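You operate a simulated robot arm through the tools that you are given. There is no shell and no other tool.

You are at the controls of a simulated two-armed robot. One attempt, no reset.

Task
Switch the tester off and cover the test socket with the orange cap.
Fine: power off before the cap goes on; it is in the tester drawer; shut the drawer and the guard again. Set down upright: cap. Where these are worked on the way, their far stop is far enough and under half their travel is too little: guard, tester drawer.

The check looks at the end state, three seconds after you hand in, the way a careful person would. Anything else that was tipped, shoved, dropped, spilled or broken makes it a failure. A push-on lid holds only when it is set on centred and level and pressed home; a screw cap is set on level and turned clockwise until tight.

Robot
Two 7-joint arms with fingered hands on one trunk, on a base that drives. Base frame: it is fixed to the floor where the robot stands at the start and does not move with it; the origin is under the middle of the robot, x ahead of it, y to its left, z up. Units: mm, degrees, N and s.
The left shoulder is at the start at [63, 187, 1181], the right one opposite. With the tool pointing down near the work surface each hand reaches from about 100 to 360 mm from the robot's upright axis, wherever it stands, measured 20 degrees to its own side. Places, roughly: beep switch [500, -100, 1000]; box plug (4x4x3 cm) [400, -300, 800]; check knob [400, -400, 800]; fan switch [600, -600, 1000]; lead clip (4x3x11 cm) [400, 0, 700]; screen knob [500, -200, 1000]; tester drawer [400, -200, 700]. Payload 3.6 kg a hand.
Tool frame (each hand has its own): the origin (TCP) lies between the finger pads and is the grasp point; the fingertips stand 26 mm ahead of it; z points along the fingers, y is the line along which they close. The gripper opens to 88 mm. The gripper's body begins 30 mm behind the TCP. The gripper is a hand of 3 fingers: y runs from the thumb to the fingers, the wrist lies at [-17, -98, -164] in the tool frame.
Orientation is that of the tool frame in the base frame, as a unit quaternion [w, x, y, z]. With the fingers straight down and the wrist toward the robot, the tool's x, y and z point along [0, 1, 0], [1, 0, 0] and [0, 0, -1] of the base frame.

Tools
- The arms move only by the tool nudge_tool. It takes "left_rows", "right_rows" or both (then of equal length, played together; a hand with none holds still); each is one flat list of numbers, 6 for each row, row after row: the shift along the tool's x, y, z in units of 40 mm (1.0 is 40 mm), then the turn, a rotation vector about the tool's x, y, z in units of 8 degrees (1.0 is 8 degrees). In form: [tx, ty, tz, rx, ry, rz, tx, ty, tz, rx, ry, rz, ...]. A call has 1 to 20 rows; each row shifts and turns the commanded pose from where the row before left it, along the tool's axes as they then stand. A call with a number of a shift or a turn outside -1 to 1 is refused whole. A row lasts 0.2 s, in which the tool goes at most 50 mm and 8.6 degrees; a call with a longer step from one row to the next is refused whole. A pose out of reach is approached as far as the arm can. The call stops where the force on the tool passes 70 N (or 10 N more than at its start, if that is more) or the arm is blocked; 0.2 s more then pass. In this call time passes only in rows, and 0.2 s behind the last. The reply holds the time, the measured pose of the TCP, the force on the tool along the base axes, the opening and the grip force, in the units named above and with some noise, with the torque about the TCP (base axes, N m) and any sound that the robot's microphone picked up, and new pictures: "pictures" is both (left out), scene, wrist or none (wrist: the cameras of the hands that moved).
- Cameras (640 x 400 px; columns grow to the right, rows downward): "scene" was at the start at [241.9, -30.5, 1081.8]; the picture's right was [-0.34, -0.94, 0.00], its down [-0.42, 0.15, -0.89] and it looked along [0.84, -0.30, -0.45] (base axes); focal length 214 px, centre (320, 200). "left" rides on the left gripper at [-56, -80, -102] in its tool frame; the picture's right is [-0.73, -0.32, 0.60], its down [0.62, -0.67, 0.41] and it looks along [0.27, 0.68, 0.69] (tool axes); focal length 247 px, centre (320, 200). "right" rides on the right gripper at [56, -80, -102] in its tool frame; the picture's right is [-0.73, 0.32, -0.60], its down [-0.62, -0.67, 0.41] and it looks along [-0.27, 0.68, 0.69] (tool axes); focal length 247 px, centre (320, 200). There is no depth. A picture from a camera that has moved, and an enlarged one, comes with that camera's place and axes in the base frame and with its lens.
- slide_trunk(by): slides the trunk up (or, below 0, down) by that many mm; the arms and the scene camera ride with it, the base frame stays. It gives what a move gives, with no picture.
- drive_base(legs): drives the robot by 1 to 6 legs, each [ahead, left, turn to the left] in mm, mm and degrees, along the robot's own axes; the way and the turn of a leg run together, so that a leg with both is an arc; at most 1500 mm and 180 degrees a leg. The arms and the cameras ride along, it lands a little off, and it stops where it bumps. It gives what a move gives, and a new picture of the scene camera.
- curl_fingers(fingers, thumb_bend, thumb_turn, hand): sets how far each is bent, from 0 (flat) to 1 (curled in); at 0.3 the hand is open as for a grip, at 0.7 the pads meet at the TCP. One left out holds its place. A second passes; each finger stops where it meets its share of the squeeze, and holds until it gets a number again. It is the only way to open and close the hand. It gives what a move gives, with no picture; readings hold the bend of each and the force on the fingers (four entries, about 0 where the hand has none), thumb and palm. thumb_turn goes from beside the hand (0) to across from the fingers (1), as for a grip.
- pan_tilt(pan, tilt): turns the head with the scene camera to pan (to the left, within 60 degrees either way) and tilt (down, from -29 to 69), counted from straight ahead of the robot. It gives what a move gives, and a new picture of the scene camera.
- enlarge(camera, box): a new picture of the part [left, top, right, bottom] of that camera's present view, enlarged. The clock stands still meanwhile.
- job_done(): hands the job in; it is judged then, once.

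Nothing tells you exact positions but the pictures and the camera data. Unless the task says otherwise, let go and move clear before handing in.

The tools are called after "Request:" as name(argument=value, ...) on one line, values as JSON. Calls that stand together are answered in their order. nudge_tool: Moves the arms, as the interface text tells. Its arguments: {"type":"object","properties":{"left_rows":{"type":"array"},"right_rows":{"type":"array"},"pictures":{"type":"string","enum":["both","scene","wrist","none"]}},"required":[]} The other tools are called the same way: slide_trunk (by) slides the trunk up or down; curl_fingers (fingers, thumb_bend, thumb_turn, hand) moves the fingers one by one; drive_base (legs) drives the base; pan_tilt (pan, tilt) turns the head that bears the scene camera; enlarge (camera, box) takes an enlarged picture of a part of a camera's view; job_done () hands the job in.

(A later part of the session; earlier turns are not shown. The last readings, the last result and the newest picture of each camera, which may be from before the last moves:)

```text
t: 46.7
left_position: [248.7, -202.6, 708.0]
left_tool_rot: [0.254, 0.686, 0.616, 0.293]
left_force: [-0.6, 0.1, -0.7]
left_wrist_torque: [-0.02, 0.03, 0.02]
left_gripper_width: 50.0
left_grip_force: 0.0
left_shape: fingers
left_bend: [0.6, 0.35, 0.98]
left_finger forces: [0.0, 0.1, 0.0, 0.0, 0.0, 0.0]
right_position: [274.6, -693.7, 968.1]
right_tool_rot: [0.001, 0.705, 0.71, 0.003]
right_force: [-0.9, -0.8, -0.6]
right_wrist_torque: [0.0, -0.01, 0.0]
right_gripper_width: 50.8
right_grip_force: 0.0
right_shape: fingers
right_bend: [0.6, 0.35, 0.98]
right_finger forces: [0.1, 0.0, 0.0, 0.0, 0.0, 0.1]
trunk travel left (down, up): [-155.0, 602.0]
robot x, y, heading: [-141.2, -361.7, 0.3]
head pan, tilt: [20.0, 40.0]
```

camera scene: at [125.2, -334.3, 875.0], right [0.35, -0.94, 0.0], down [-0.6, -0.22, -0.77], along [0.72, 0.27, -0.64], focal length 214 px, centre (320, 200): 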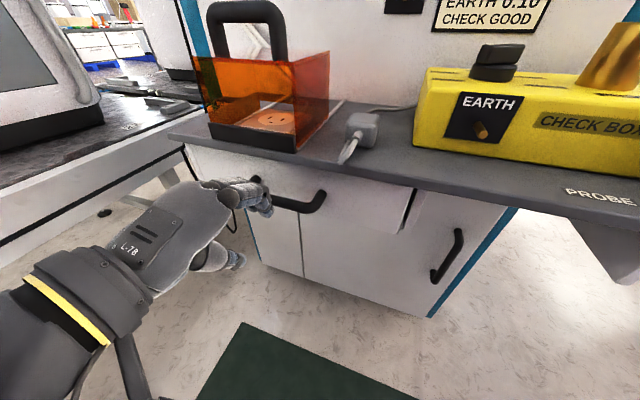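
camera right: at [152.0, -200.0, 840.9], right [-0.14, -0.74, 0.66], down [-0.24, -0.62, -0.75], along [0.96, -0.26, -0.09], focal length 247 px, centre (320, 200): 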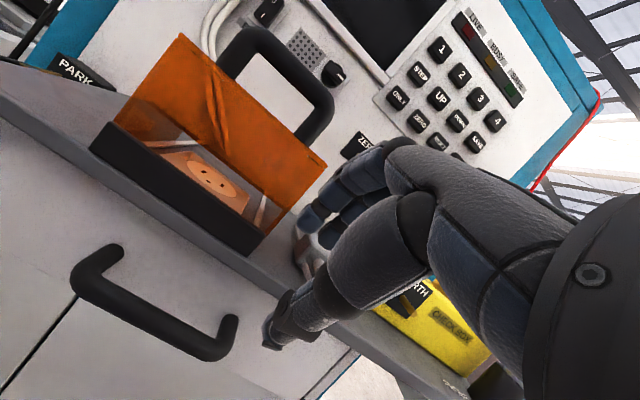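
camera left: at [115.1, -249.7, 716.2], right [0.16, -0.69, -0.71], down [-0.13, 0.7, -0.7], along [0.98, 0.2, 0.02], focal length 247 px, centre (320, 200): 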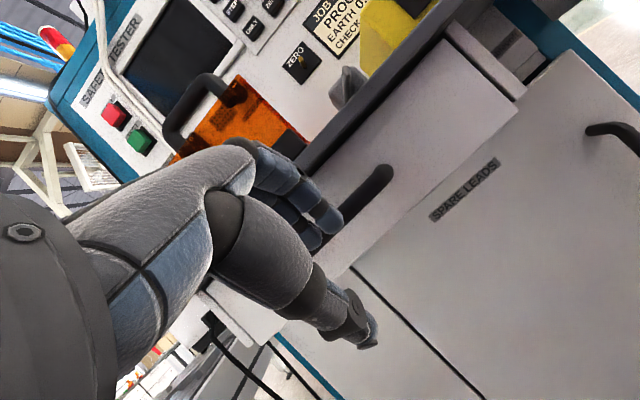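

It is steady at [249, −203, 708] with only a small tilt, which is fine for a bar. I'll raise it about 13 mm and go forward to bring the fingertips over the bar.

Request:
nudge_tool(left_rows=[-0.15, 0.47, 0, 0, 0, 0, 0.035, 0.35, 0.356, 0, 0, 0], pictures="both")

Request:
enlarge(camera="scene", box=[200, 130, 360, 250])

Request:
enlarge(camera="left", box=[200, 100, 460, 360])

```text
t: 47.1
left_position: [256.9, -207.5, 715.5]
left_tool_rot: [0.246, 0.695, 0.607, 0.298]
left_force: [0.2, -0.5, 0.4]
left_wrist_torque: [-0.01, 0.01, 0.05]
left_gripper_width: 50.3
left_grip_force: 0.0
left_shape: fingers
left_bend: [0.6, 0.35, 0.98]
left_finger forces: [0.0, 0.1, 0.0, 0.0, 0.1, 0.0]
right_position: [274.3, -693.0, 968.5]
right_tool_rot: [0.002, 0.705, 0.709, 0.003]
right_force: [0.2, -0.7, 0.1]
right_wrist_torque: [0.02, 0.04, -0.02]
right_gripper_width: 50.6
right_grip_force: 0.2
right_shape: fingers
right_bend: [0.6, 0.35, 0.98]
right_finger forces: [0.1, 0.0, 0.1, 0.1, 0.0, 0.1]
trunk travel left (down, up): [-155.0, 602.0]
robot x, y, heading: [-141.1, -363.4, 0.3]
head pan, tilt: [20.0, 40.0]
stopped in row 2 (left hand): the arm was blocked; the commanded pose is now the measured one
camera scene: at [125.1, -334.4, 875.1], right [0.35, -0.94, 0.0], down [-0.6, -0.22, -0.77], along [0.72, 0.26, -0.64], focal length 214 px, centre (320, 200)
camera left: at [124.2, -253.0, 723.7], right [0.14, -0.67, -0.73], down [-0.12, 0.72, -0.68], along [0.98, 0.18, 0.02], focal length 247 px, centre (320, 200)
```

scene: 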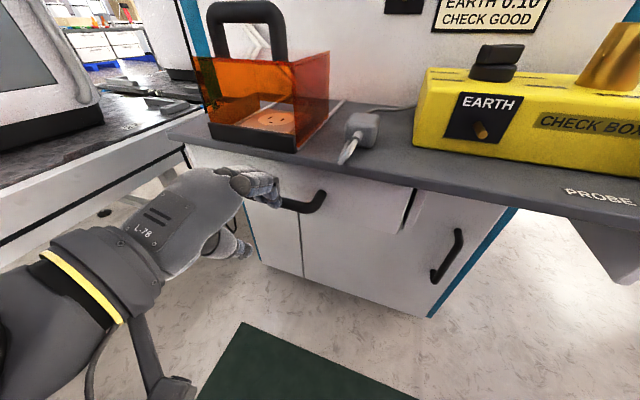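
left: 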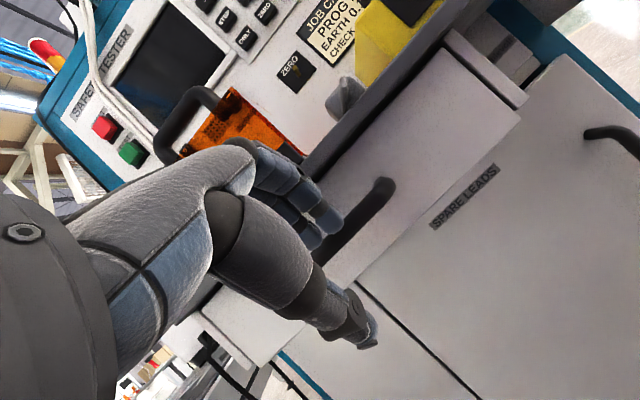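

```text
3.33 times, centred on (280, 190) of scene
camera zoom: at [125.1, -334.4, 875.1], right [0.35, -0.94, 0.0], down [-0.6, -0.22, -0.77], along [0.72, 0.26, -0.64], focal length 715 px, centre (453, 233)
```

zoom: 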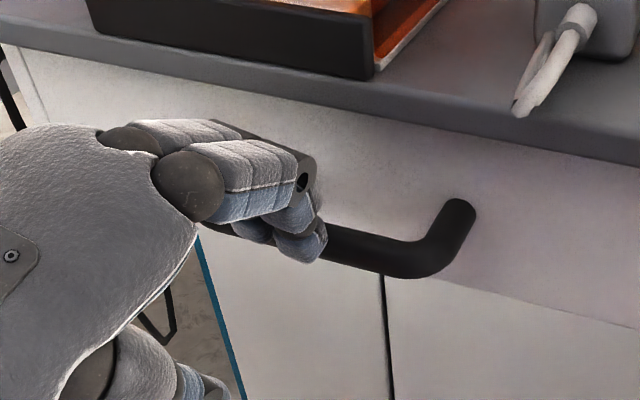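

```text
1.54 times, centred on (330, 230) of left
camera zoom: at [124.2, -253.0, 723.7], right [0.14, -0.67, -0.73], down [-0.12, 0.72, -0.68], along [0.98, 0.18, 0.02], focal length 380 px, centre (305, 154)
```

zoom: 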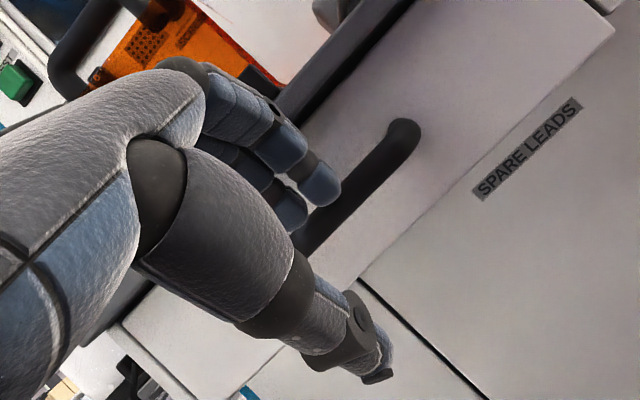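

The arm refuses to go further forward itself, but the fingertips are level with the gap just above the bar, at about [286, −223, 712]. I'll raise a touch and let the base creep forward to carry the fingertips over the bar.

Request:
nudge_tool(left_rows=[0, 0.1, -0.1, 0, 0, 0], pictures="none")

Request:
drive_base(legs=[[30, 0, 0]])

Request:
enlarge(camera="scene", box=[200, 130, 360, 250])

Request:
enlarge(camera="left", box=[200, 100, 460, 360])

```text
t: 47.5
left_position: [258.1, -207.5, 719.1]
left_tool_rot: [0.242, 0.697, 0.605, 0.298]
left_force: [-0.1, 0.3, -0.4]
left_wrist_torque: [0.0, 0.01, 0.01]
left_gripper_width: 50.1
left_grip_force: 0.0
left_shape: fingers
left_bend: [0.6, 0.35, 0.98]
left_finger forces: [0.0, 0.0, 0.1, 0.0, 0.1, 0.1]
right_position: [273.3, -693.1, 968.0]
right_tool_rot: [0.001, 0.704, 0.71, 0.003]
right_force: [-0.2, -0.4, 0.1]
right_wrist_torque: [0.04, 0.01, 0.0]
right_gripper_width: 50.5
right_grip_force: 0.1
right_shape: fingers
right_bend: [0.6, 0.35, 0.98]
right_finger forces: [0.0, 0.0, 0.0, 0.0, 0.0, 0.0]
trunk travel left (down, up): [-155.0, 602.0]
robot x, y, heading: [-139.7, -362.5, -0.0]
head pan, tilt: [20.0, 40.0]
```

```text
t: 48.4
left_position: [287.6, -206.2, 719.3]
left_tool_rot: [0.242, 0.696, 0.607, 0.299]
left_force: [0.7, -0.3, 0.1]
left_wrist_torque: [0.01, -0.01, 0.0]
left_gripper_width: 50.1
left_grip_force: 0.1
left_shape: fingers
left_bend: [0.6, 0.35, 0.98]
left_finger forces: [0.0, 0.1, 0.0, 0.0, 0.0, 0.0]
right_position: [305.2, -692.8, 967.4]
right_tool_rot: [0.001, 0.705, 0.71, 0.002]
right_force: [-0.6, -0.5, 0.5]
right_wrist_torque: [0.01, 0.02, 0.01]
right_gripper_width: 50.7
right_grip_force: 0.0
right_shape: fingers
right_bend: [0.6, 0.35, 0.98]
right_finger forces: [0.0, 0.0, 0.1, 0.0, 0.0, 0.0]
trunk travel left (down, up): [-155.0, 602.0]
robot x, y, heading: [-113.6, -365.1, 0.2]
head pan, tilt: [20.0, 40.0]
camera scene: at [155.7, -334.1, 874.9], right [0.35, -0.94, 0.0], down [-0.6, -0.22, -0.77], along [0.72, 0.27, -0.64], focal length 214 px, centre (320, 200)
```

scene: 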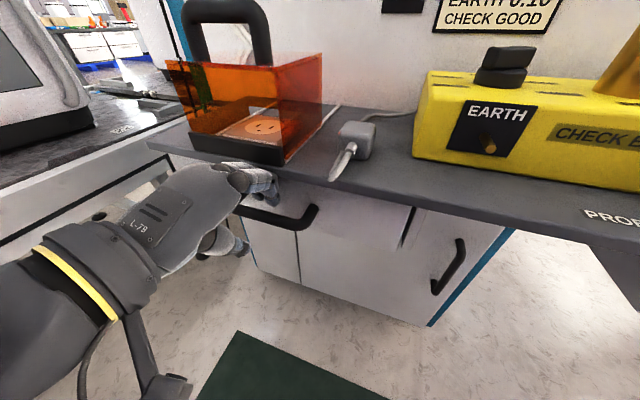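

```text
3.33 times, centred on (280, 190) of scene
camera zoom: at [155.7, -334.1, 874.9], right [0.35, -0.94, 0.0], down [-0.6, -0.22, -0.77], along [0.72, 0.27, -0.64], focal length 715 px, centre (453, 233)
```

zoom: 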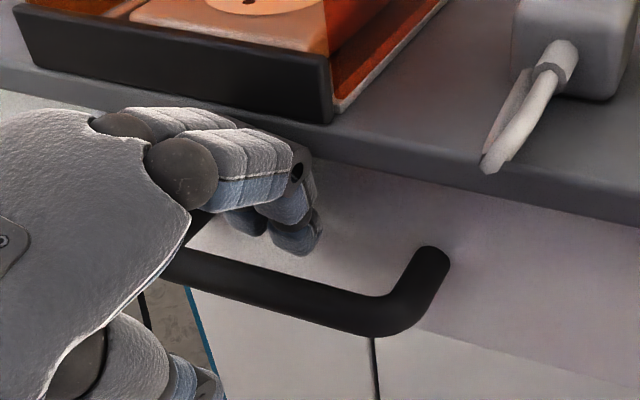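

```text
1.54 times, centred on (330, 230) of left
camera zoom: at [154.6, -251.6, 727.2], right [0.14, -0.67, -0.73], down [-0.12, 0.72, -0.68], along [0.98, 0.18, 0.02], focal length 380 px, centre (305, 154)
```

zoom: 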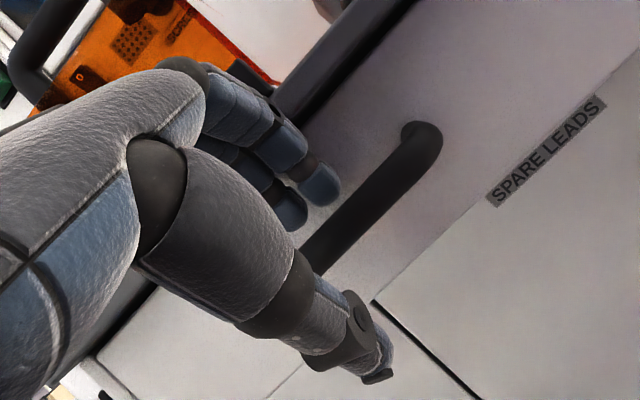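

The fingertips are now over the bar, in front of the drawer face. I'll creep about 10 mm more and then lower the fingertips behind the bar.

Request:
drive_base(legs=[[10, 0, 0]])

Request:
nudge_tool(left_rows=[0, -0.17, 0.17, 0, 0, 0, 0, -0.17, 0.17, 0, 0, 0], pictures="both")

Request:
enlarge(camera="scene", box=[200, 130, 360, 250])

Request:
enlarge(camera="left", box=[200, 100, 460, 360])

```text
t: 49.1
left_position: [293.2, -206.3, 721.2]
left_tool_rot: [0.243, 0.696, 0.606, 0.301]
left_force: [-52.6, -0.8, 8.9]
left_wrist_torque: [0.05, -1.58, 0.25]
left_gripper_width: 41.2
left_grip_force: 25.2
left_shape: fingers
left_bend: [0.68, 0.35, 0.98]
left_finger forces: [0.1, 50.3, 0.1, 0.0, 0.0, 0.0]
right_position: [309.7, -693.4, 969.3]
right_tool_rot: [0.003, 0.704, 0.71, 0.005]
right_force: [1.0, 0.3, -0.1]
right_wrist_torque: [-0.01, 0.01, 0.01]
right_gripper_width: 50.7
right_grip_force: 0.1
right_shape: fingers
right_bend: [0.6, 0.35, 0.98]
right_finger forces: [0.0, 0.1, 0.0, 0.0, 0.0, 0.0]
trunk travel left (down, up): [-155.0, 602.0]
robot x, y, heading: [-102.8, -367.0, 0.1]
head pan, tilt: [20.0, 40.0]
camera scene: at [161.2, -334.1, 876.4], right [0.35, -0.94, 0.0], down [-0.6, -0.22, -0.77], along [0.72, 0.27, -0.64], focal length 214 px, centre (320, 200)
```

scene: 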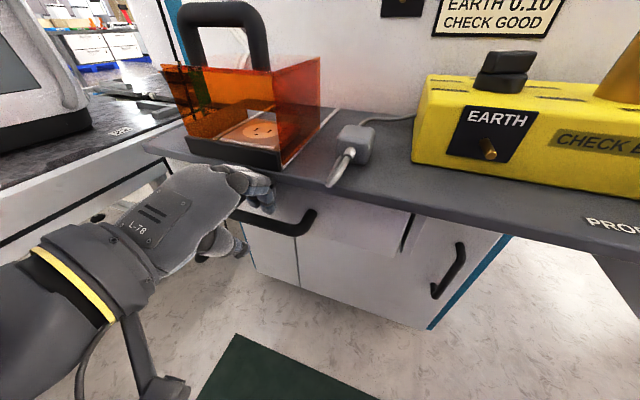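

```text
t: 49.7
left_position: [299.3, -202.2, 696.8]
left_tool_rot: [0.24, 0.697, 0.606, 0.298]
left_force: [-0.2, 1.1, 0.5]
left_wrist_torque: [-0.01, -0.05, 0.01]
left_gripper_width: 50.0
left_grip_force: 0.1
left_shape: fingers
left_bend: [0.6, 0.35, 0.98]
left_finger forces: [0.0, 0.0, 0.0, 0.1, 0.0, 0.0]
right_position: [314.9, -693.2, 966.1]
right_tool_rot: [0.001, 0.704, 0.71, 0.001]
right_force: [0.8, -0.2, 0.1]
right_wrist_torque: [-0.01, 0.0, 0.0]
right_gripper_width: 50.8
right_grip_force: 0.1
right_shape: fingers
right_bend: [0.6, 0.35, 0.98]
right_finger forces: [0.0, 0.0, 0.1, 0.0, 0.0, 0.0]
trunk travel left (down, up): [-155.0, 602.0]
robot x, y, heading: [-101.2, -359.4, 0.1]
head pan, tilt: [20.0, 40.0]
camera scene: at [166.7, -333.8, 874.0], right [0.35, -0.94, 0.0], down [-0.6, -0.22, -0.77], along [0.72, 0.27, -0.64], focal length 214 px, centre (320, 200)
camera left: at [165.0, -248.5, 705.6], right [0.13, -0.66, -0.74], down [-0.12, 0.73, -0.68], along [0.98, 0.18, 0.02], focal length 247 px, centre (320, 200)
```

scene: 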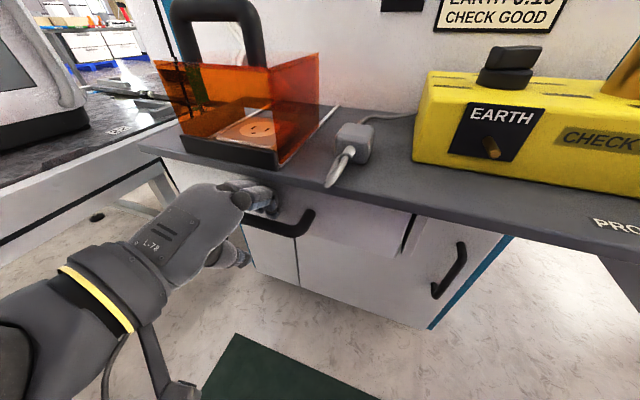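
left: 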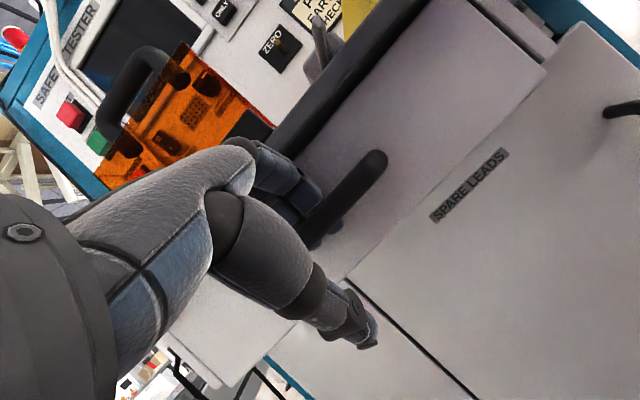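

```text
3.33 times, centred on (280, 190) of scene
camera zoom: at [166.7, -333.8, 874.0], right [0.35, -0.94, 0.0], down [-0.6, -0.22, -0.77], along [0.72, 0.27, -0.64], focal length 715 px, centre (453, 233)
```

zoom: 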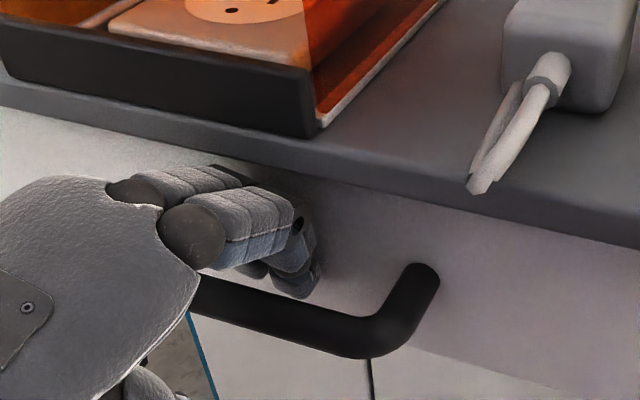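

```text
1.54 times, centred on (330, 230) of left
camera zoom: at [165.0, -248.5, 705.6], right [0.13, -0.66, -0.74], down [-0.12, 0.73, -0.68], along [0.98, 0.18, 0.02], focal length 380 px, centre (305, 154)
```

zoom: 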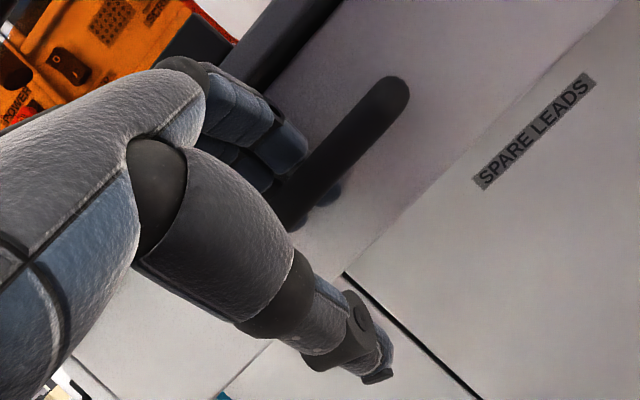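

The fingertips are now hooked behind the bar. I'll close the thumb and fingers on it.

Request:
curl_fingers(hand="left", fingers=0.75, thumb_bend=0.75)

Request:
enlarge(camera="left", box=[200, 100, 460, 360])

```text
t: 50.7
left_position: [296.7, -203.0, 697.1]
left_tool_rot: [0.241, 0.698, 0.606, 0.296]
left_force: [-0.2, 0.7, -9.5]
left_wrist_torque: [-0.01, -0.11, -0.04]
left_gripper_width: 0.0
left_grip_force: 3.5
left_shape: fingers
left_bend: [0.75, 0.71, 1.0]
left_finger forces: [0.0, 0.0, 0.0, 0.0, 8.0, 0.0]
right_position: [315.1, -691.9, 968.2]
right_tool_rot: [0.001, 0.704, 0.71, 0.003]
right_force: [0.4, -0.5, 0.1]
right_wrist_torque: [-0.02, 0.0, -0.02]
right_gripper_width: 50.4
right_grip_force: 0.1
right_shape: fingers
right_bend: [0.6, 0.35, 0.98]
right_finger forces: [0.0, 0.0, 0.0, 0.0, 0.0, 0.1]
trunk travel left (down, up): [-155.0, 602.0]
robot x, y, heading: [-103.2, -365.9, 0.5]
head pan, tilt: [20.0, 40.0]
```

```text
1.54 times, centred on (330, 230) of left
camera zoom: at [162.7, -248.7, 706.6], right [0.13, -0.66, -0.74], down [-0.12, 0.73, -0.68], along [0.98, 0.18, 0.02], focal length 380 px, centre (305, 154)
```

zoom: 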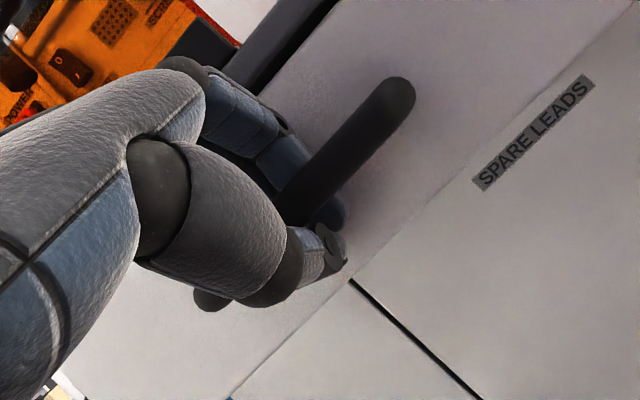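

The bar is enclosed between the fingers and thumb. I'll pull by driving backward 60 mm and check that the drawer follows.

Request:
drive_base(legs=[[-60, 0, 0]])

```text
t: 51.7
left_position: [234.5, -204.6, 698.9]
left_tool_rot: [0.243, 0.697, 0.605, 0.297]
left_force: [-1.2, 0.2, -4.6]
left_wrist_torque: [0.03, -0.07, 0.01]
left_gripper_width: 0.0
left_grip_force: 3.2
left_shape: fingers
left_bend: [0.75, 0.71, 1.0]
left_finger forces: [0.8, 0.0, 0.0, 0.1, 5.1, 0.1]
right_position: [253.2, -692.4, 968.3]
right_tool_rot: [0.001, 0.704, 0.711, 0.002]
right_force: [0.2, 0.0, -0.3]
right_wrist_torque: [-0.01, -0.02, 0.03]
right_gripper_width: 50.6
right_grip_force: 0.0
right_shape: fingers
right_bend: [0.6, 0.35, 0.98]
right_finger forces: [0.0, 0.0, 0.0, 0.0, 0.1, 0.1]
trunk travel left (down, up): [-155.0, 602.0]
robot x, y, heading: [-162.3, -367.0, 0.3]
head pan, tilt: [20.0, 40.0]
camera scene: at [103.9, -334.0, 875.1], right [0.35, -0.94, 0.0], down [-0.6, -0.22, -0.77], along [0.72, 0.27, -0.64], focal length 214 px, centre (320, 200)
```

scene: 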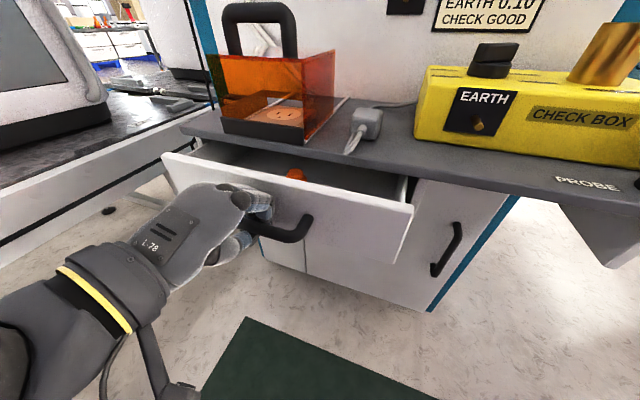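

The drawer slides with the hand and an orange cap is already visible inside. I'll keep pulling.

Request:
drive_base(legs=[[-60, 0, 0]])

Request:
enlarge(camera="scene", box=[160, 90, 440, 270])

```text
t: 52.7
left_position: [174.6, -203.1, 698.8]
left_tool_rot: [0.241, 0.697, 0.606, 0.298]
left_force: [-1.7, 0.8, -4.4]
left_wrist_torque: [-0.02, -0.03, 0.03]
left_gripper_width: 0.2
left_grip_force: 2.4
left_shape: fingers
left_bend: [0.75, 0.71, 1.0]
left_finger forces: [1.0, 0.1, 0.0, 0.0, 4.5, 0.0]
right_position: [193.4, -693.7, 968.4]
right_tool_rot: [0.002, 0.704, 0.71, 0.002]
right_force: [0.0, -0.3, -0.7]
right_wrist_torque: [-0.01, -0.02, 0.0]
right_gripper_width: 50.5
right_grip_force: 0.1
right_shape: fingers
right_bend: [0.6, 0.35, 0.98]
right_finger forces: [0.0, 0.0, 0.0, 0.1, 0.1, 0.0]
trunk travel left (down, up): [-155.0, 602.0]
robot x, y, heading: [-226.7, -364.7, 0.4]
head pan, tilt: [20.0, 40.0]
camera scene: at [43.4, -334.2, 875.1], right [0.35, -0.94, 0.0], down [-0.6, -0.22, -0.77], along [0.72, 0.27, -0.64], focal length 214 px, centre (320, 200)
```

scene: 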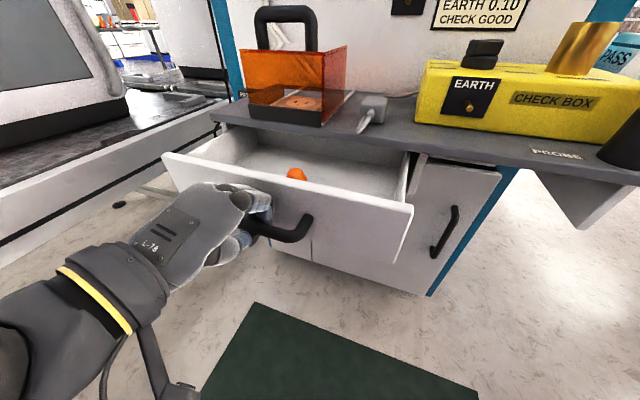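

```text
2.22 times, centred on (300, 180) of scene
camera zoom: at [43.4, -334.2, 875.1], right [0.35, -0.94, 0.0], down [-0.6, -0.22, -0.77], along [0.72, 0.27, -0.64], focal length 477 px, centre (364, 244)
```

zoom: 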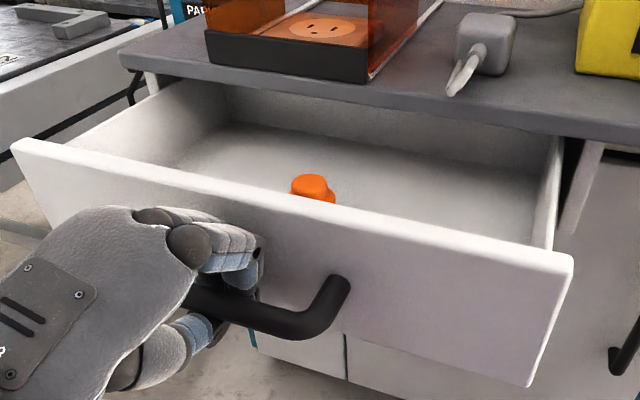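

The drawer is open about 122 mm, with an orange stepped cap lying near its front. I'll pull a little more with the arm to get well past half travel.

Request:
nudge_tool(left_rows=[-0.04, -0.35, -0.356, 0, 0, 0, -0.04, -0.35, -0.356, 0, 0, 0], pictures="scene")

Request:
enlarge(camera="scene", box=[160, 90, 440, 270])

```text
t: 53.3
left_position: [141.1, -199.2, 696.2]
left_tool_rot: [0.238, 0.697, 0.603, 0.307]
left_force: [33.8, -11.9, -5.6]
left_wrist_torque: [0.13, 0.28, 0.2]
left_gripper_width: 3.1
left_grip_force: 15.3
left_shape: fingers
left_bend: [0.63, 0.74, 1.0]
left_finger forces: [29.1, 0.5, 0.0, 0.0, 0.8, 0.0]
right_position: [195.8, -694.3, 966.3]
right_tool_rot: [0.001, 0.704, 0.71, 0.001]
right_force: [-0.1, -0.8, 0.1]
right_wrist_torque: [-0.02, 0.02, 0.02]
right_gripper_width: 50.5
right_grip_force: 0.0
right_shape: fingers
right_bend: [0.6, 0.35, 0.98]
right_finger forces: [0.0, 0.0, 0.1, 0.0, 0.0, 0.0]
trunk travel left (down, up): [-155.0, 602.0]
robot x, y, heading: [-226.5, -365.4, 0.2]
head pan, tilt: [20.0, 40.0]
camera scene: at [46.4, -335.3, 874.1], right [0.35, -0.94, 0.0], down [-0.61, -0.22, -0.76], along [0.72, 0.27, -0.64], focal length 214 px, centre (320, 200)
```

scene: 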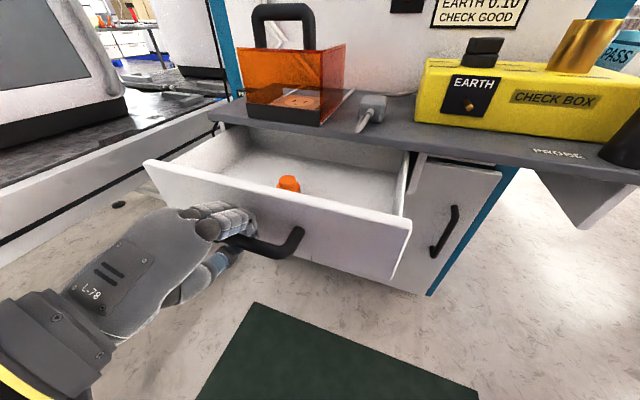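

```text
2.22 times, centred on (300, 180) of scene
camera zoom: at [46.4, -335.3, 874.1], right [0.35, -0.94, 0.0], down [-0.61, -0.22, -0.76], along [0.72, 0.27, -0.64], focal length 477 px, centre (364, 244)
```

zoom: 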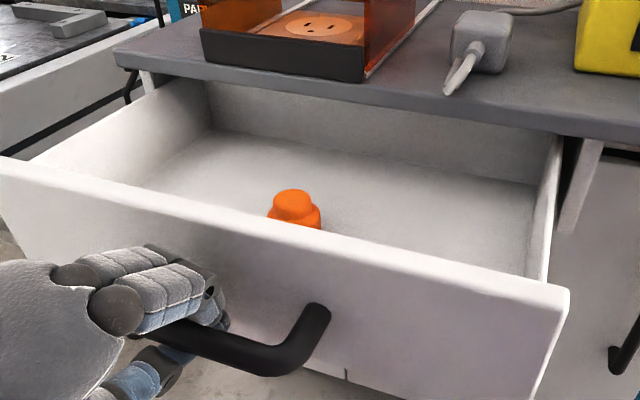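

The pull force rose to 34 N, so the drawer is at its far stop, about 155 mm out. I'll ease the force, open the hand, and lift it off the handle.

Request:
nudge_tool(left_rows=[0, 0.12, 0.12, 0, 0, 0], pictures="none")

Request:
curl_fingers(hand="left", fingers=0.6, thumb_bend=0.3)

Request:
enlarge(camera="left", box=[0, 0, 640, 400])

```text
t: 53.7
left_position: [140.9, -199.6, 696.2]
left_tool_rot: [0.235, 0.7, 0.604, 0.3]
left_force: [27.8, -3.8, 3.2]
left_wrist_torque: [0.01, 0.11, 0.3]
left_gripper_width: 3.5
left_grip_force: 14.2
left_shape: fingers
left_bend: [0.62, 0.75, 1.0]
left_finger forces: [27.3, 0.6, 0.1, 0.0, 0.1, 0.1]
right_position: [194.0, -693.0, 967.0]
right_tool_rot: [0.0, 0.704, 0.71, 0.001]
right_force: [-0.6, -0.3, -0.1]
right_wrist_torque: [0.01, -0.02, 0.01]
right_gripper_width: 50.5
right_grip_force: 0.1
right_shape: fingers
right_bend: [0.6, 0.35, 0.98]
right_finger forces: [0.1, 0.1, 0.0, 0.0, 0.1, 0.0]
trunk travel left (down, up): [-155.0, 602.0]
robot x, y, heading: [-222.3, -369.7, 0.4]
head pan, tilt: [20.0, 40.0]
```

```text
t: 54.7
left_position: [141.5, -201.0, 695.8]
left_tool_rot: [0.237, 0.698, 0.604, 0.302]
left_force: [0.6, 1.1, -0.3]
left_wrist_torque: [0.03, 0.01, 0.02]
left_gripper_width: 55.9
left_grip_force: 0.7
left_shape: fingers
left_bend: [0.59, 0.3, 0.98]
left_finger forces: [0.9, 0.1, 0.0, 0.0, 0.0, 0.0]
right_position: [192.9, -693.5, 967.7]
right_tool_rot: [0.001, 0.704, 0.71, 0.002]
right_force: [-0.1, -0.1, 0.8]
right_wrist_torque: [0.01, 0.0, -0.01]
right_gripper_width: 50.7
right_grip_force: 0.1
right_shape: fingers
right_bend: [0.6, 0.35, 0.98]
right_finger forces: [0.0, 0.0, 0.0, 0.1, 0.1, 0.0]
trunk travel left (down, up): [-155.0, 602.0]
robot x, y, heading: [-226.9, -369.2, 0.3]
head pan, tilt: [20.0, 40.0]
```

```text
1.00 times, centred on (320, 200) of left (not enlarged: the box is as wide or as high as the picture)
camera zoom: at [7.0, -246.6, 704.2], right [0.13, -0.65, -0.74], down [-0.12, 0.73, -0.67], along [0.98, 0.18, 0.02], focal length 247 px, centre (320, 200)
```

zoom: 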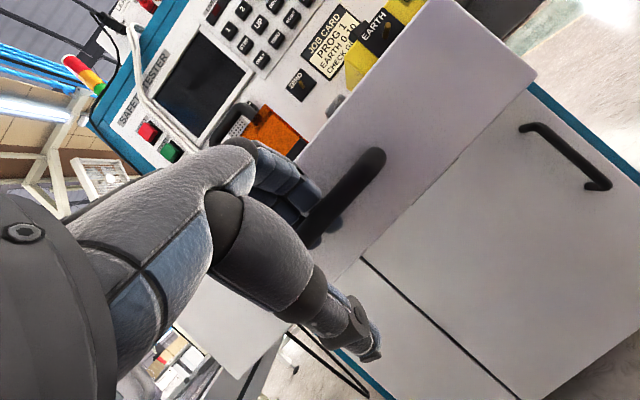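

The hand is open around the bar. I'll move forward a few mm to unhook, then raise the trunk to lift the hand clear.

Request:
nudge_tool(left_rows=[0, 0.08, 0.08, 0, 0, 0], pictures="none")

Request:
slide_trunk(by=60)

Request:
enlarge(camera="scene", box=[100, 60, 500, 310])

```text
t: 55.1
left_position: [145.2, -201.4, 695.9]
left_tool_rot: [0.237, 0.699, 0.604, 0.3]
left_force: [0.0, 0.6, 0.3]
left_wrist_torque: [-0.01, -0.02, -0.04]
left_gripper_width: 55.6
left_grip_force: 0.0
left_shape: fingers
left_bend: [0.6, 0.3, 0.98]
left_finger forces: [0.1, 0.1, 0.1, 0.0, 0.0, 0.1]
right_position: [193.2, -692.4, 966.3]
right_tool_rot: [0.001, 0.704, 0.71, 0.003]
right_force: [0.0, -0.3, 1.0]
right_wrist_torque: [0.02, 0.02, 0.01]
right_gripper_width: 50.8
right_grip_force: 0.0
right_shape: fingers
right_bend: [0.6, 0.35, 0.98]
right_finger forces: [0.0, 0.0, 0.0, 0.1, 0.1, 0.0]
trunk travel left (down, up): [-155.0, 602.0]
robot x, y, heading: [-221.3, -364.5, 0.1]
head pan, tilt: [20.0, 40.0]
```

```text
t: 56.1
left_position: [146.3, -205.3, 759.3]
left_tool_rot: [0.243, 0.696, 0.607, 0.298]
left_force: [-0.1, 0.2, 0.0]
left_wrist_torque: [-0.01, -0.02, -0.01]
left_gripper_width: 55.6
left_grip_force: 0.1
left_shape: fingers
left_bend: [0.6, 0.3, 0.98]
left_finger forces: [0.0, 0.0, 0.0, 0.0, 0.0, 0.0]
right_position: [193.8, -692.4, 1027.1]
right_tool_rot: [0.001, 0.705, 0.71, 0.004]
right_force: [0.3, 0.0, -1.4]
right_wrist_torque: [0.02, 0.01, -0.03]
right_gripper_width: 50.8
right_grip_force: 0.1
right_shape: fingers
right_bend: [0.6, 0.35, 0.98]
right_finger forces: [0.1, 0.0, 0.0, 0.0, 0.0, 0.0]
trunk travel left (down, up): [-215.0, 542.0]
robot x, y, heading: [-221.3, -366.5, 0.3]
head pan, tilt: [20.0, 40.0]
```

```text
1.60 times, centred on (300, 185) of scene
camera zoom: at [31.7, -334.5, 940.8], right [0.35, -0.94, 0.0], down [-0.6, -0.22, -0.77], along [0.72, 0.27, -0.64], focal length 343 px, centre (352, 224)
```

zoom: 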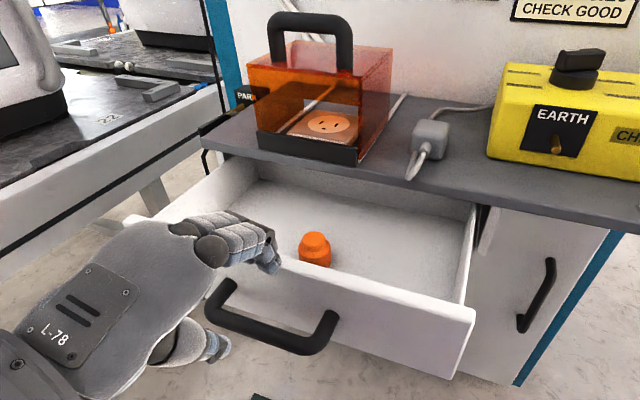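

The hand is clear of the handle. I'll raise the trunk more and look straight down into the drawer at the cap.

Request:
slide_trunk(by=120)

Request:
pan_tilt(pan=20, tilt=52)

Request:
enlarge(camera="scene", box=[200, 90, 440, 240])

Request:
enlarge(camera="left", box=[0, 0, 640, 400])

```text
t: 57.6
left_position: [146.2, -204.3, 877.2]
left_tool_rot: [0.24, 0.698, 0.606, 0.297]
left_force: [0.2, -1.1, 0.1]
left_wrist_torque: [-0.02, 0.01, 0.0]
left_gripper_width: 55.6
left_grip_force: 0.0
left_shape: fingers
left_bend: [0.6, 0.3, 0.98]
left_finger forces: [0.0, 0.1, 0.0, 0.0, 0.0, 0.0]
right_position: [193.3, -693.5, 1147.2]
right_tool_rot: [0.001, 0.704, 0.71, 0.002]
right_force: [-0.2, 0.4, -0.2]
right_wrist_torque: [-0.01, 0.0, 0.01]
right_gripper_width: 50.6
right_grip_force: 0.1
right_shape: fingers
right_bend: [0.6, 0.35, 0.98]
right_finger forces: [0.0, 0.0, 0.1, 0.0, 0.0, 0.0]
trunk travel left (down, up): [-335.0, 422.0]
robot x, y, heading: [-223.7, -367.3, 0.6]
head pan, tilt: [20.0, 40.0]
```

```text
t: 58.3
left_position: [145.0, -203.9, 879.4]
left_tool_rot: [0.241, 0.697, 0.606, 0.298]
left_force: [0.3, 1.1, -0.8]
left_wrist_torque: [0.0, -0.02, 0.02]
left_gripper_width: 55.5
left_grip_force: 0.2
left_shape: fingers
left_bend: [0.6, 0.3, 0.98]
left_finger forces: [0.0, 0.0, 0.1, 0.1, 0.1, 0.0]
right_position: [193.1, -693.1, 1147.5]
right_tool_rot: [0.002, 0.704, 0.71, 0.002]
right_force: [1.0, 0.1, 0.3]
right_wrist_torque: [0.05, 0.0, 0.01]
right_gripper_width: 50.4
right_grip_force: 0.0
right_shape: fingers
right_bend: [0.6, 0.35, 0.98]
right_finger forces: [0.0, 0.0, 0.0, 0.1, 0.0, 0.1]
trunk travel left (down, up): [-335.0, 422.0]
robot x, y, heading: [-221.4, -365.3, 0.3]
head pan, tilt: [20.0, 52.0]
camera scene: at [1.4, -338.0, 1055.0], right [0.35, -0.94, 0.0], down [-0.74, -0.27, -0.62], along [0.58, 0.21, -0.79], focal length 214 px, centre (320, 200)
```

scene: 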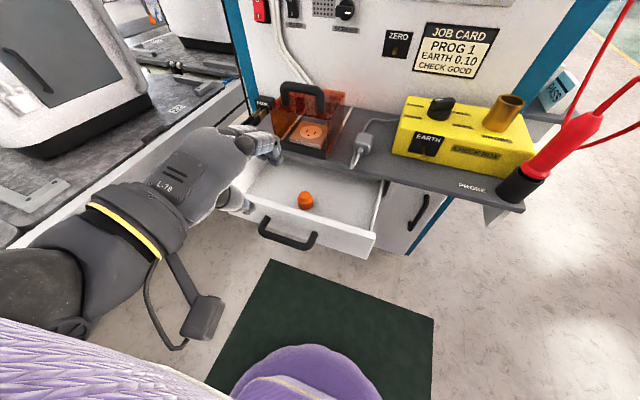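

```text
2.67 times, centred on (320, 165) of scene
camera zoom: at [1.4, -338.0, 1055.0], right [0.35, -0.94, 0.0], down [-0.74, -0.27, -0.62], along [0.58, 0.21, -0.79], focal length 572 px, centre (320, 293)
```

zoom: 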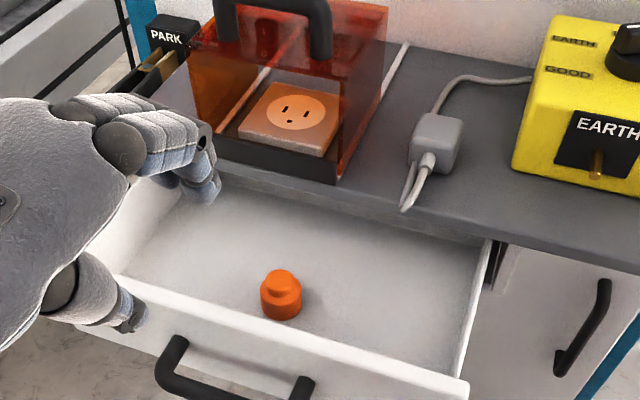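

```text
1.00 times, centred on (320, 200) of left (not enlarged: the box is as wide or as high as the picture)
camera zoom: at [12.5, -249.9, 887.2], right [0.14, -0.66, -0.74], down [-0.12, 0.73, -0.68], along [0.98, 0.18, 0.02], focal length 247 px, centre (320, 200)
```

zoom: 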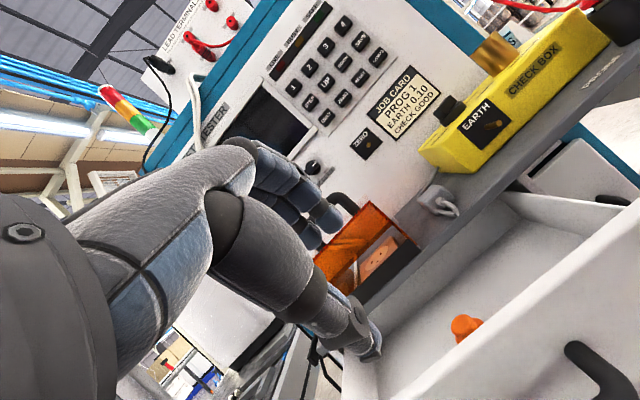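

The cap top is at about [262, −212, 701], some 28 mm tall, standing in the drawer. I'll turn the left hand to point straight down with a 30° yaw, which keeps the knuckles away from the shelf edge, and open it moderately.

Request:
nudge_tool(left_rows=[0, 0, 0, 0.882, -0.339, 0.435, 0, 0, 0, 0.882, -0.339, 0.435, 0, 0, 0, 0.882, -0.339, 0.435, 0, 0, 0, 0.882, -0.339, 0.435, 0, 0, 0, 0.882, -0.339, 0.435, 0, 0, 0, 0.882, -0.339, 0.435], pictures="none")

Request:
curl_fingers(hand="left", fingers=0.45, thumb_bend=0.42, thumb_turn=1)

Request:
enlarge(camera="scene", box=[100, 60, 500, 310])

```text
t: 59.7
left_position: [146.6, -203.5, 877.8]
left_tool_rot: [0.0, 0.866, 0.5, -0.001]
left_force: [0.3, -0.6, 0.1]
left_wrist_torque: [-0.03, 0.01, 0.0]
left_gripper_width: 55.5
left_grip_force: 0.1
left_shape: fingers
left_bend: [0.6, 0.3, 0.98]
left_finger forces: [0.0, 0.0, 0.1, 0.0, 0.1, 0.0]
right_position: [193.3, -693.6, 1147.2]
right_tool_rot: [0.001, 0.704, 0.71, 0.002]
right_force: [-0.1, 0.7, -0.7]
right_wrist_torque: [0.02, -0.01, -0.02]
right_gripper_width: 50.9
right_grip_force: 0.1
right_shape: fingers
right_bend: [0.6, 0.35, 0.98]
right_finger forces: [0.0, 0.0, 0.0, 0.0, 0.0, 0.0]
trunk travel left (down, up): [-335.0, 422.0]
robot x, y, heading: [-222.5, -365.1, 0.1]
head pan, tilt: [20.0, 52.0]
```

```text
t: 60.7
left_position: [146.1, -204.3, 878.1]
left_tool_rot: [0.0, 0.866, 0.501, 0.0]
left_force: [0.4, -0.2, -0.4]
left_wrist_torque: [0.01, 0.01, 0.02]
left_gripper_width: 59.3
left_grip_force: 0.1
left_shape: fingers
left_bend: [0.45, 0.42, 0.99]
left_finger forces: [0.1, 0.1, 0.0, 0.1, 0.1, 0.0]
right_position: [193.4, -693.9, 1146.4]
right_tool_rot: [0.002, 0.704, 0.71, 0.003]
right_force: [-0.2, 0.5, 0.0]
right_wrist_torque: [0.0, -0.01, -0.01]
right_gripper_width: 50.8
right_grip_force: 0.0
right_shape: fingers
right_bend: [0.6, 0.35, 0.98]
right_finger forces: [0.0, 0.1, 0.0, 0.1, 0.1, 0.0]
trunk travel left (down, up): [-335.0, 422.0]
robot x, y, heading: [-223.8, -365.3, 0.2]
head pan, tilt: [20.0, 52.0]
```

```text
1.60 times, centred on (300, 185) of scene
camera zoom: at [1.4, -338.0, 1054.9], right [0.35, -0.94, 0.0], down [-0.74, -0.27, -0.62], along [0.58, 0.21, -0.79], focal length 343 px, centre (352, 224)
```

zoom: 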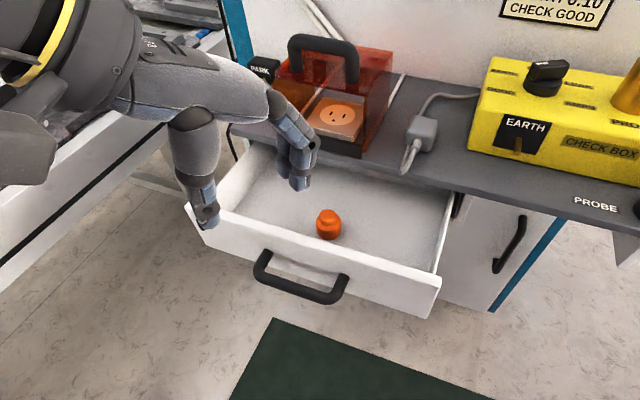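

The hand is pointing exactly down with a 30° yaw. I'll drive forward about 117 mm to bring it above the cap.

Request:
drive_base(legs=[[117, 0, 0]])

Request:
enlarge(camera="scene", box=[160, 60, 440, 235])

Request:
enlarge(camera="left", box=[0, 0, 640, 400])

```text
t: 61.9
left_position: [264.9, -204.4, 878.4]
left_tool_rot: [-0.001, 0.866, 0.499, -0.001]
left_force: [0.8, 0.3, -0.2]
left_wrist_torque: [-0.01, 0.02, -0.02]
left_gripper_width: 59.4
left_grip_force: 0.1
left_shape: fingers
left_bend: [0.45, 0.42, 0.99]
left_finger forces: [0.1, 0.1, 0.0, 0.0, 0.1, 0.0]
right_position: [312.4, -693.7, 1147.1]
right_tool_rot: [0.001, 0.704, 0.71, 0.002]
right_force: [0.0, 0.1, 0.2]
right_wrist_torque: [0.0, 0.02, 0.0]
right_gripper_width: 50.5
right_grip_force: 0.0
right_shape: fingers
right_bend: [0.6, 0.35, 0.98]
right_finger forces: [0.0, 0.0, 0.0, 0.0, 0.0, 0.0]
trunk travel left (down, up): [-335.0, 422.0]
robot x, y, heading: [-108.8, -365.1, 0.2]
head pan, tilt: [20.0, 52.0]
camera scene: at [120.6, -337.4, 1054.5], right [0.35, -0.94, 0.0], down [-0.74, -0.27, -0.61], along [0.58, 0.21, -0.79], focal length 214 px, centre (320, 200)
```

scene: 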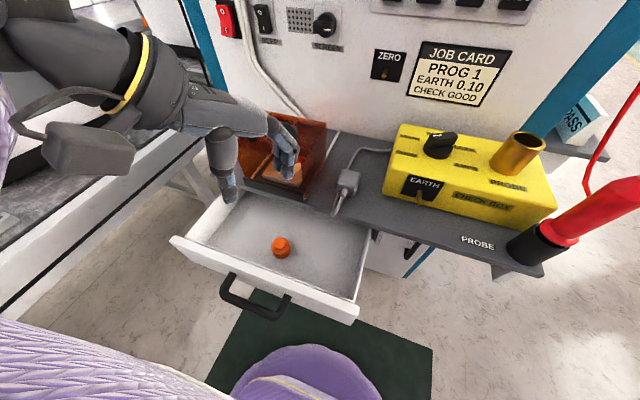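

```text
2.29 times, centred on (300, 148) of scene
camera zoom: at [120.6, -337.4, 1054.5], right [0.35, -0.94, 0.0], down [-0.74, -0.27, -0.61], along [0.58, 0.21, -0.79], focal length 490 px, centre (366, 320)
```

zoom: 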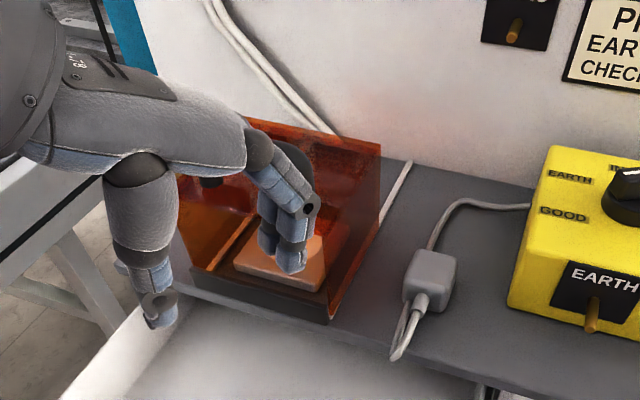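

```text
1.00 times, centred on (320, 200) of left (not enlarged: the box is as wide or as high as the picture)
camera zoom: at [167.6, -211.9, 979.5], right [-0.64, -0.48, -0.6], down [-0.26, 0.87, -0.41], along [0.72, -0.11, -0.69], focal length 247 px, centre (320, 200)
```

zoom: 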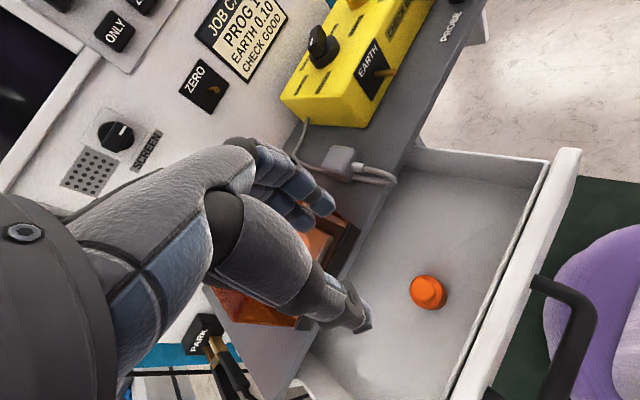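

The hand is above the drawer at [265, −204, 878]. I'll measure the cap's place more precisely.

Request:
enlarge(camera="left", box=[360, 230, 520, 350])

Request:
enlarge(camera="scene", box=[160, 190, 400, 340])

```text
3.33 times, centred on (440, 290) of left
camera zoom: at [167.6, -211.9, 979.5], right [-0.64, -0.48, -0.6], down [-0.26, 0.87, -0.41], along [0.72, -0.11, -0.69], focal length 823 px, centre (-80, -100)
```

zoom: 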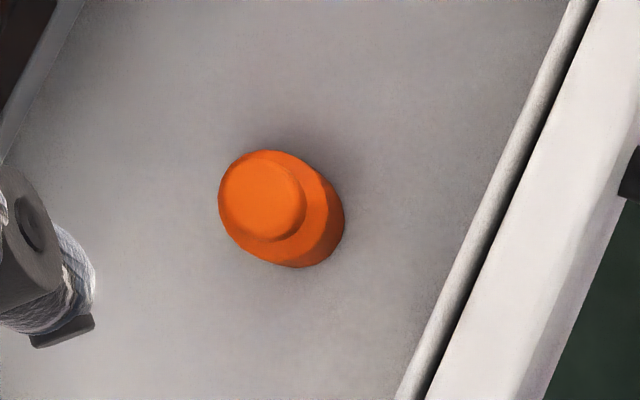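

```text
2.67 times, centred on (280, 265) of scene
camera zoom: at [120.6, -337.4, 1054.5], right [0.35, -0.94, 0.0], down [-0.74, -0.27, -0.61], along [0.58, 0.21, -0.79], focal length 572 px, centre (427, 27)
```

zoom: 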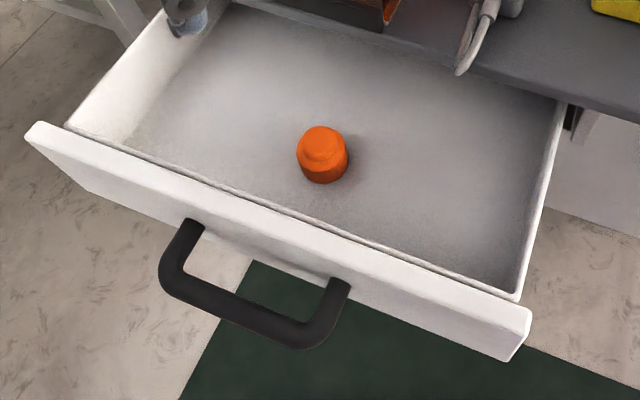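

The cap top is at about [260, −211, 704], with a knob of 27 mm and a body of 34 mm. I'll lower the trunk 100 mm, then correct sideways and go down with the arm.

Request:
slide_trunk(by=-100)

```text
t: 63.3
left_position: [263.7, -202.9, 778.7]
left_tool_rot: [0.0, 0.866, 0.5, 0.001]
left_force: [0.0, -0.7, 0.0]
left_wrist_torque: [0.01, 0.02, 0.02]
left_gripper_width: 59.7
left_grip_force: 0.0
left_shape: fingers
left_bend: [0.45, 0.42, 0.99]
left_finger forces: [0.0, 0.0, 0.1, 0.0, 0.0, 0.0]
right_position: [309.8, -693.6, 1048.6]
right_tool_rot: [0.002, 0.704, 0.71, 0.003]
right_force: [-0.5, 0.3, -0.4]
right_wrist_torque: [0.01, -0.02, 0.01]
right_gripper_width: 50.5
right_grip_force: 0.1
right_shape: fingers
right_bend: [0.6, 0.35, 0.98]
right_finger forces: [0.1, 0.0, 0.0, 0.0, 0.0, 0.0]
trunk travel left (down, up): [-235.0, 522.0]
robot x, y, heading: [-104.1, -361.7, 0.5]
head pan, tilt: [20.0, 52.0]
```

Request:
nudge_tool(left_rows=[-0.21, 0.03, 0.3, 0, 0, 0, 0, 0, 0.6, 0, 0, 0], pictures="both")

Request:
enlarge(camera="left", box=[220, 150, 480, 350])

Request:
enlarge(camera="scene", box=[160, 110, 400, 260])

```text
t: 63.9
left_position: [259.4, -211.5, 742.2]
left_tool_rot: [0.0, 0.866, 0.5, 0.001]
left_force: [-0.7, -0.3, -1.0]
left_wrist_torque: [-0.02, -0.03, 0.02]
left_gripper_width: 59.3
left_grip_force: 0.1
left_shape: fingers
left_bend: [0.45, 0.42, 0.99]
left_finger forces: [0.0, 0.0, 0.0, 0.0, 0.0, 0.0]
right_position: [310.9, -692.7, 1048.5]
right_tool_rot: [0.001, 0.704, 0.71, 0.002]
right_force: [-0.2, -0.1, 0.2]
right_wrist_torque: [-0.03, 0.0, -0.02]
right_gripper_width: 50.7
right_grip_force: 0.1
right_shape: fingers
right_bend: [0.6, 0.35, 0.98]
right_finger forces: [0.1, 0.0, 0.0, 0.0, 0.0, 0.1]
trunk travel left (down, up): [-235.0, 522.0]
robot x, y, heading: [-104.2, -364.5, 0.1]
head pan, tilt: [20.0, 52.0]
camera scene: at [135.9, -337.3, 946.1], right [0.35, -0.94, 0.0], down [-0.74, -0.27, -0.62], along [0.58, 0.21, -0.79], focal length 214 px, centre (320, 200)
camera left: at [162.3, -219.6, 844.5], right [-0.64, -0.48, -0.6], down [-0.26, 0.87, -0.41], along [0.72, -0.11, -0.69], focal length 247 px, centre (320, 200)
```

scene: 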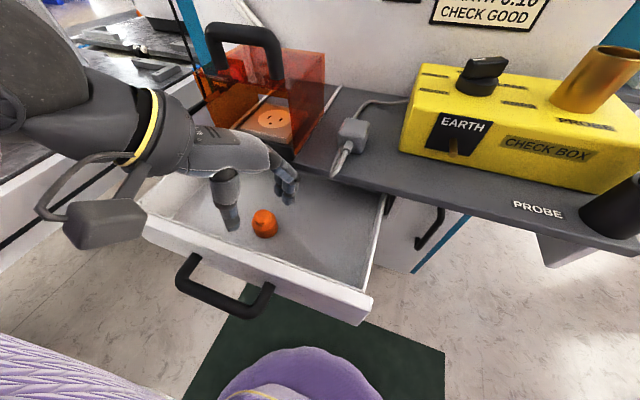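
left: 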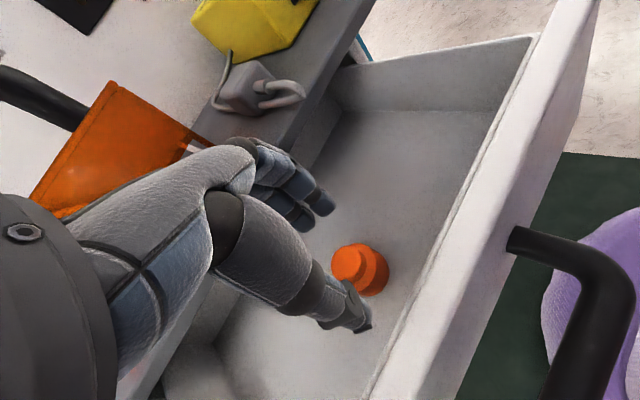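

```text
2.00 times, centred on (350, 250) of left
camera zoom: at [162.3, -219.6, 844.5], right [-0.64, -0.48, -0.6], down [-0.26, 0.87, -0.41], along [0.72, -0.11, -0.69], focal length 494 px, centre (260, 100)
```

zoom: 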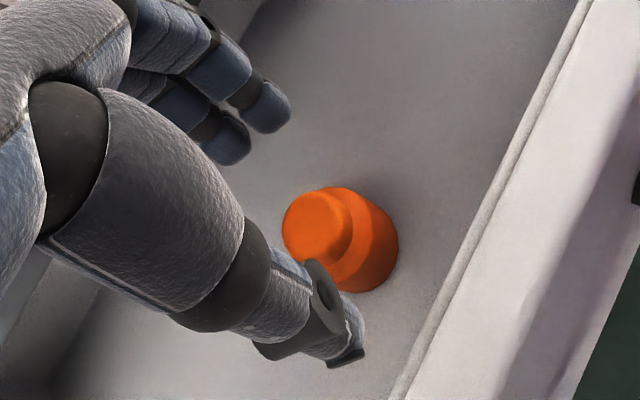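

```text
2.67 times, centred on (280, 185) of scene
camera zoom: at [135.9, -337.3, 946.1], right [0.35, -0.94, 0.0], down [-0.74, -0.27, -0.62], along [0.58, 0.21, -0.79], focal length 572 px, centre (427, 240)
```

zoom: 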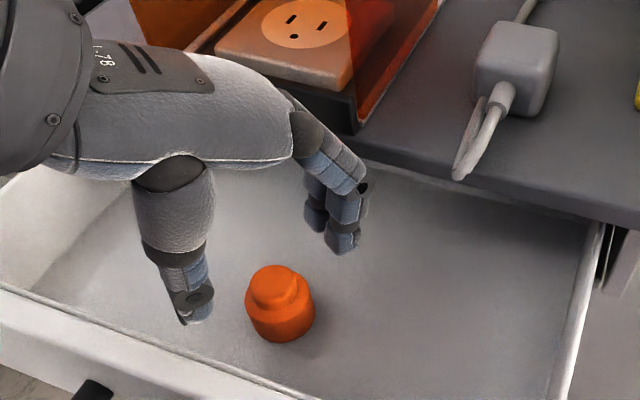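

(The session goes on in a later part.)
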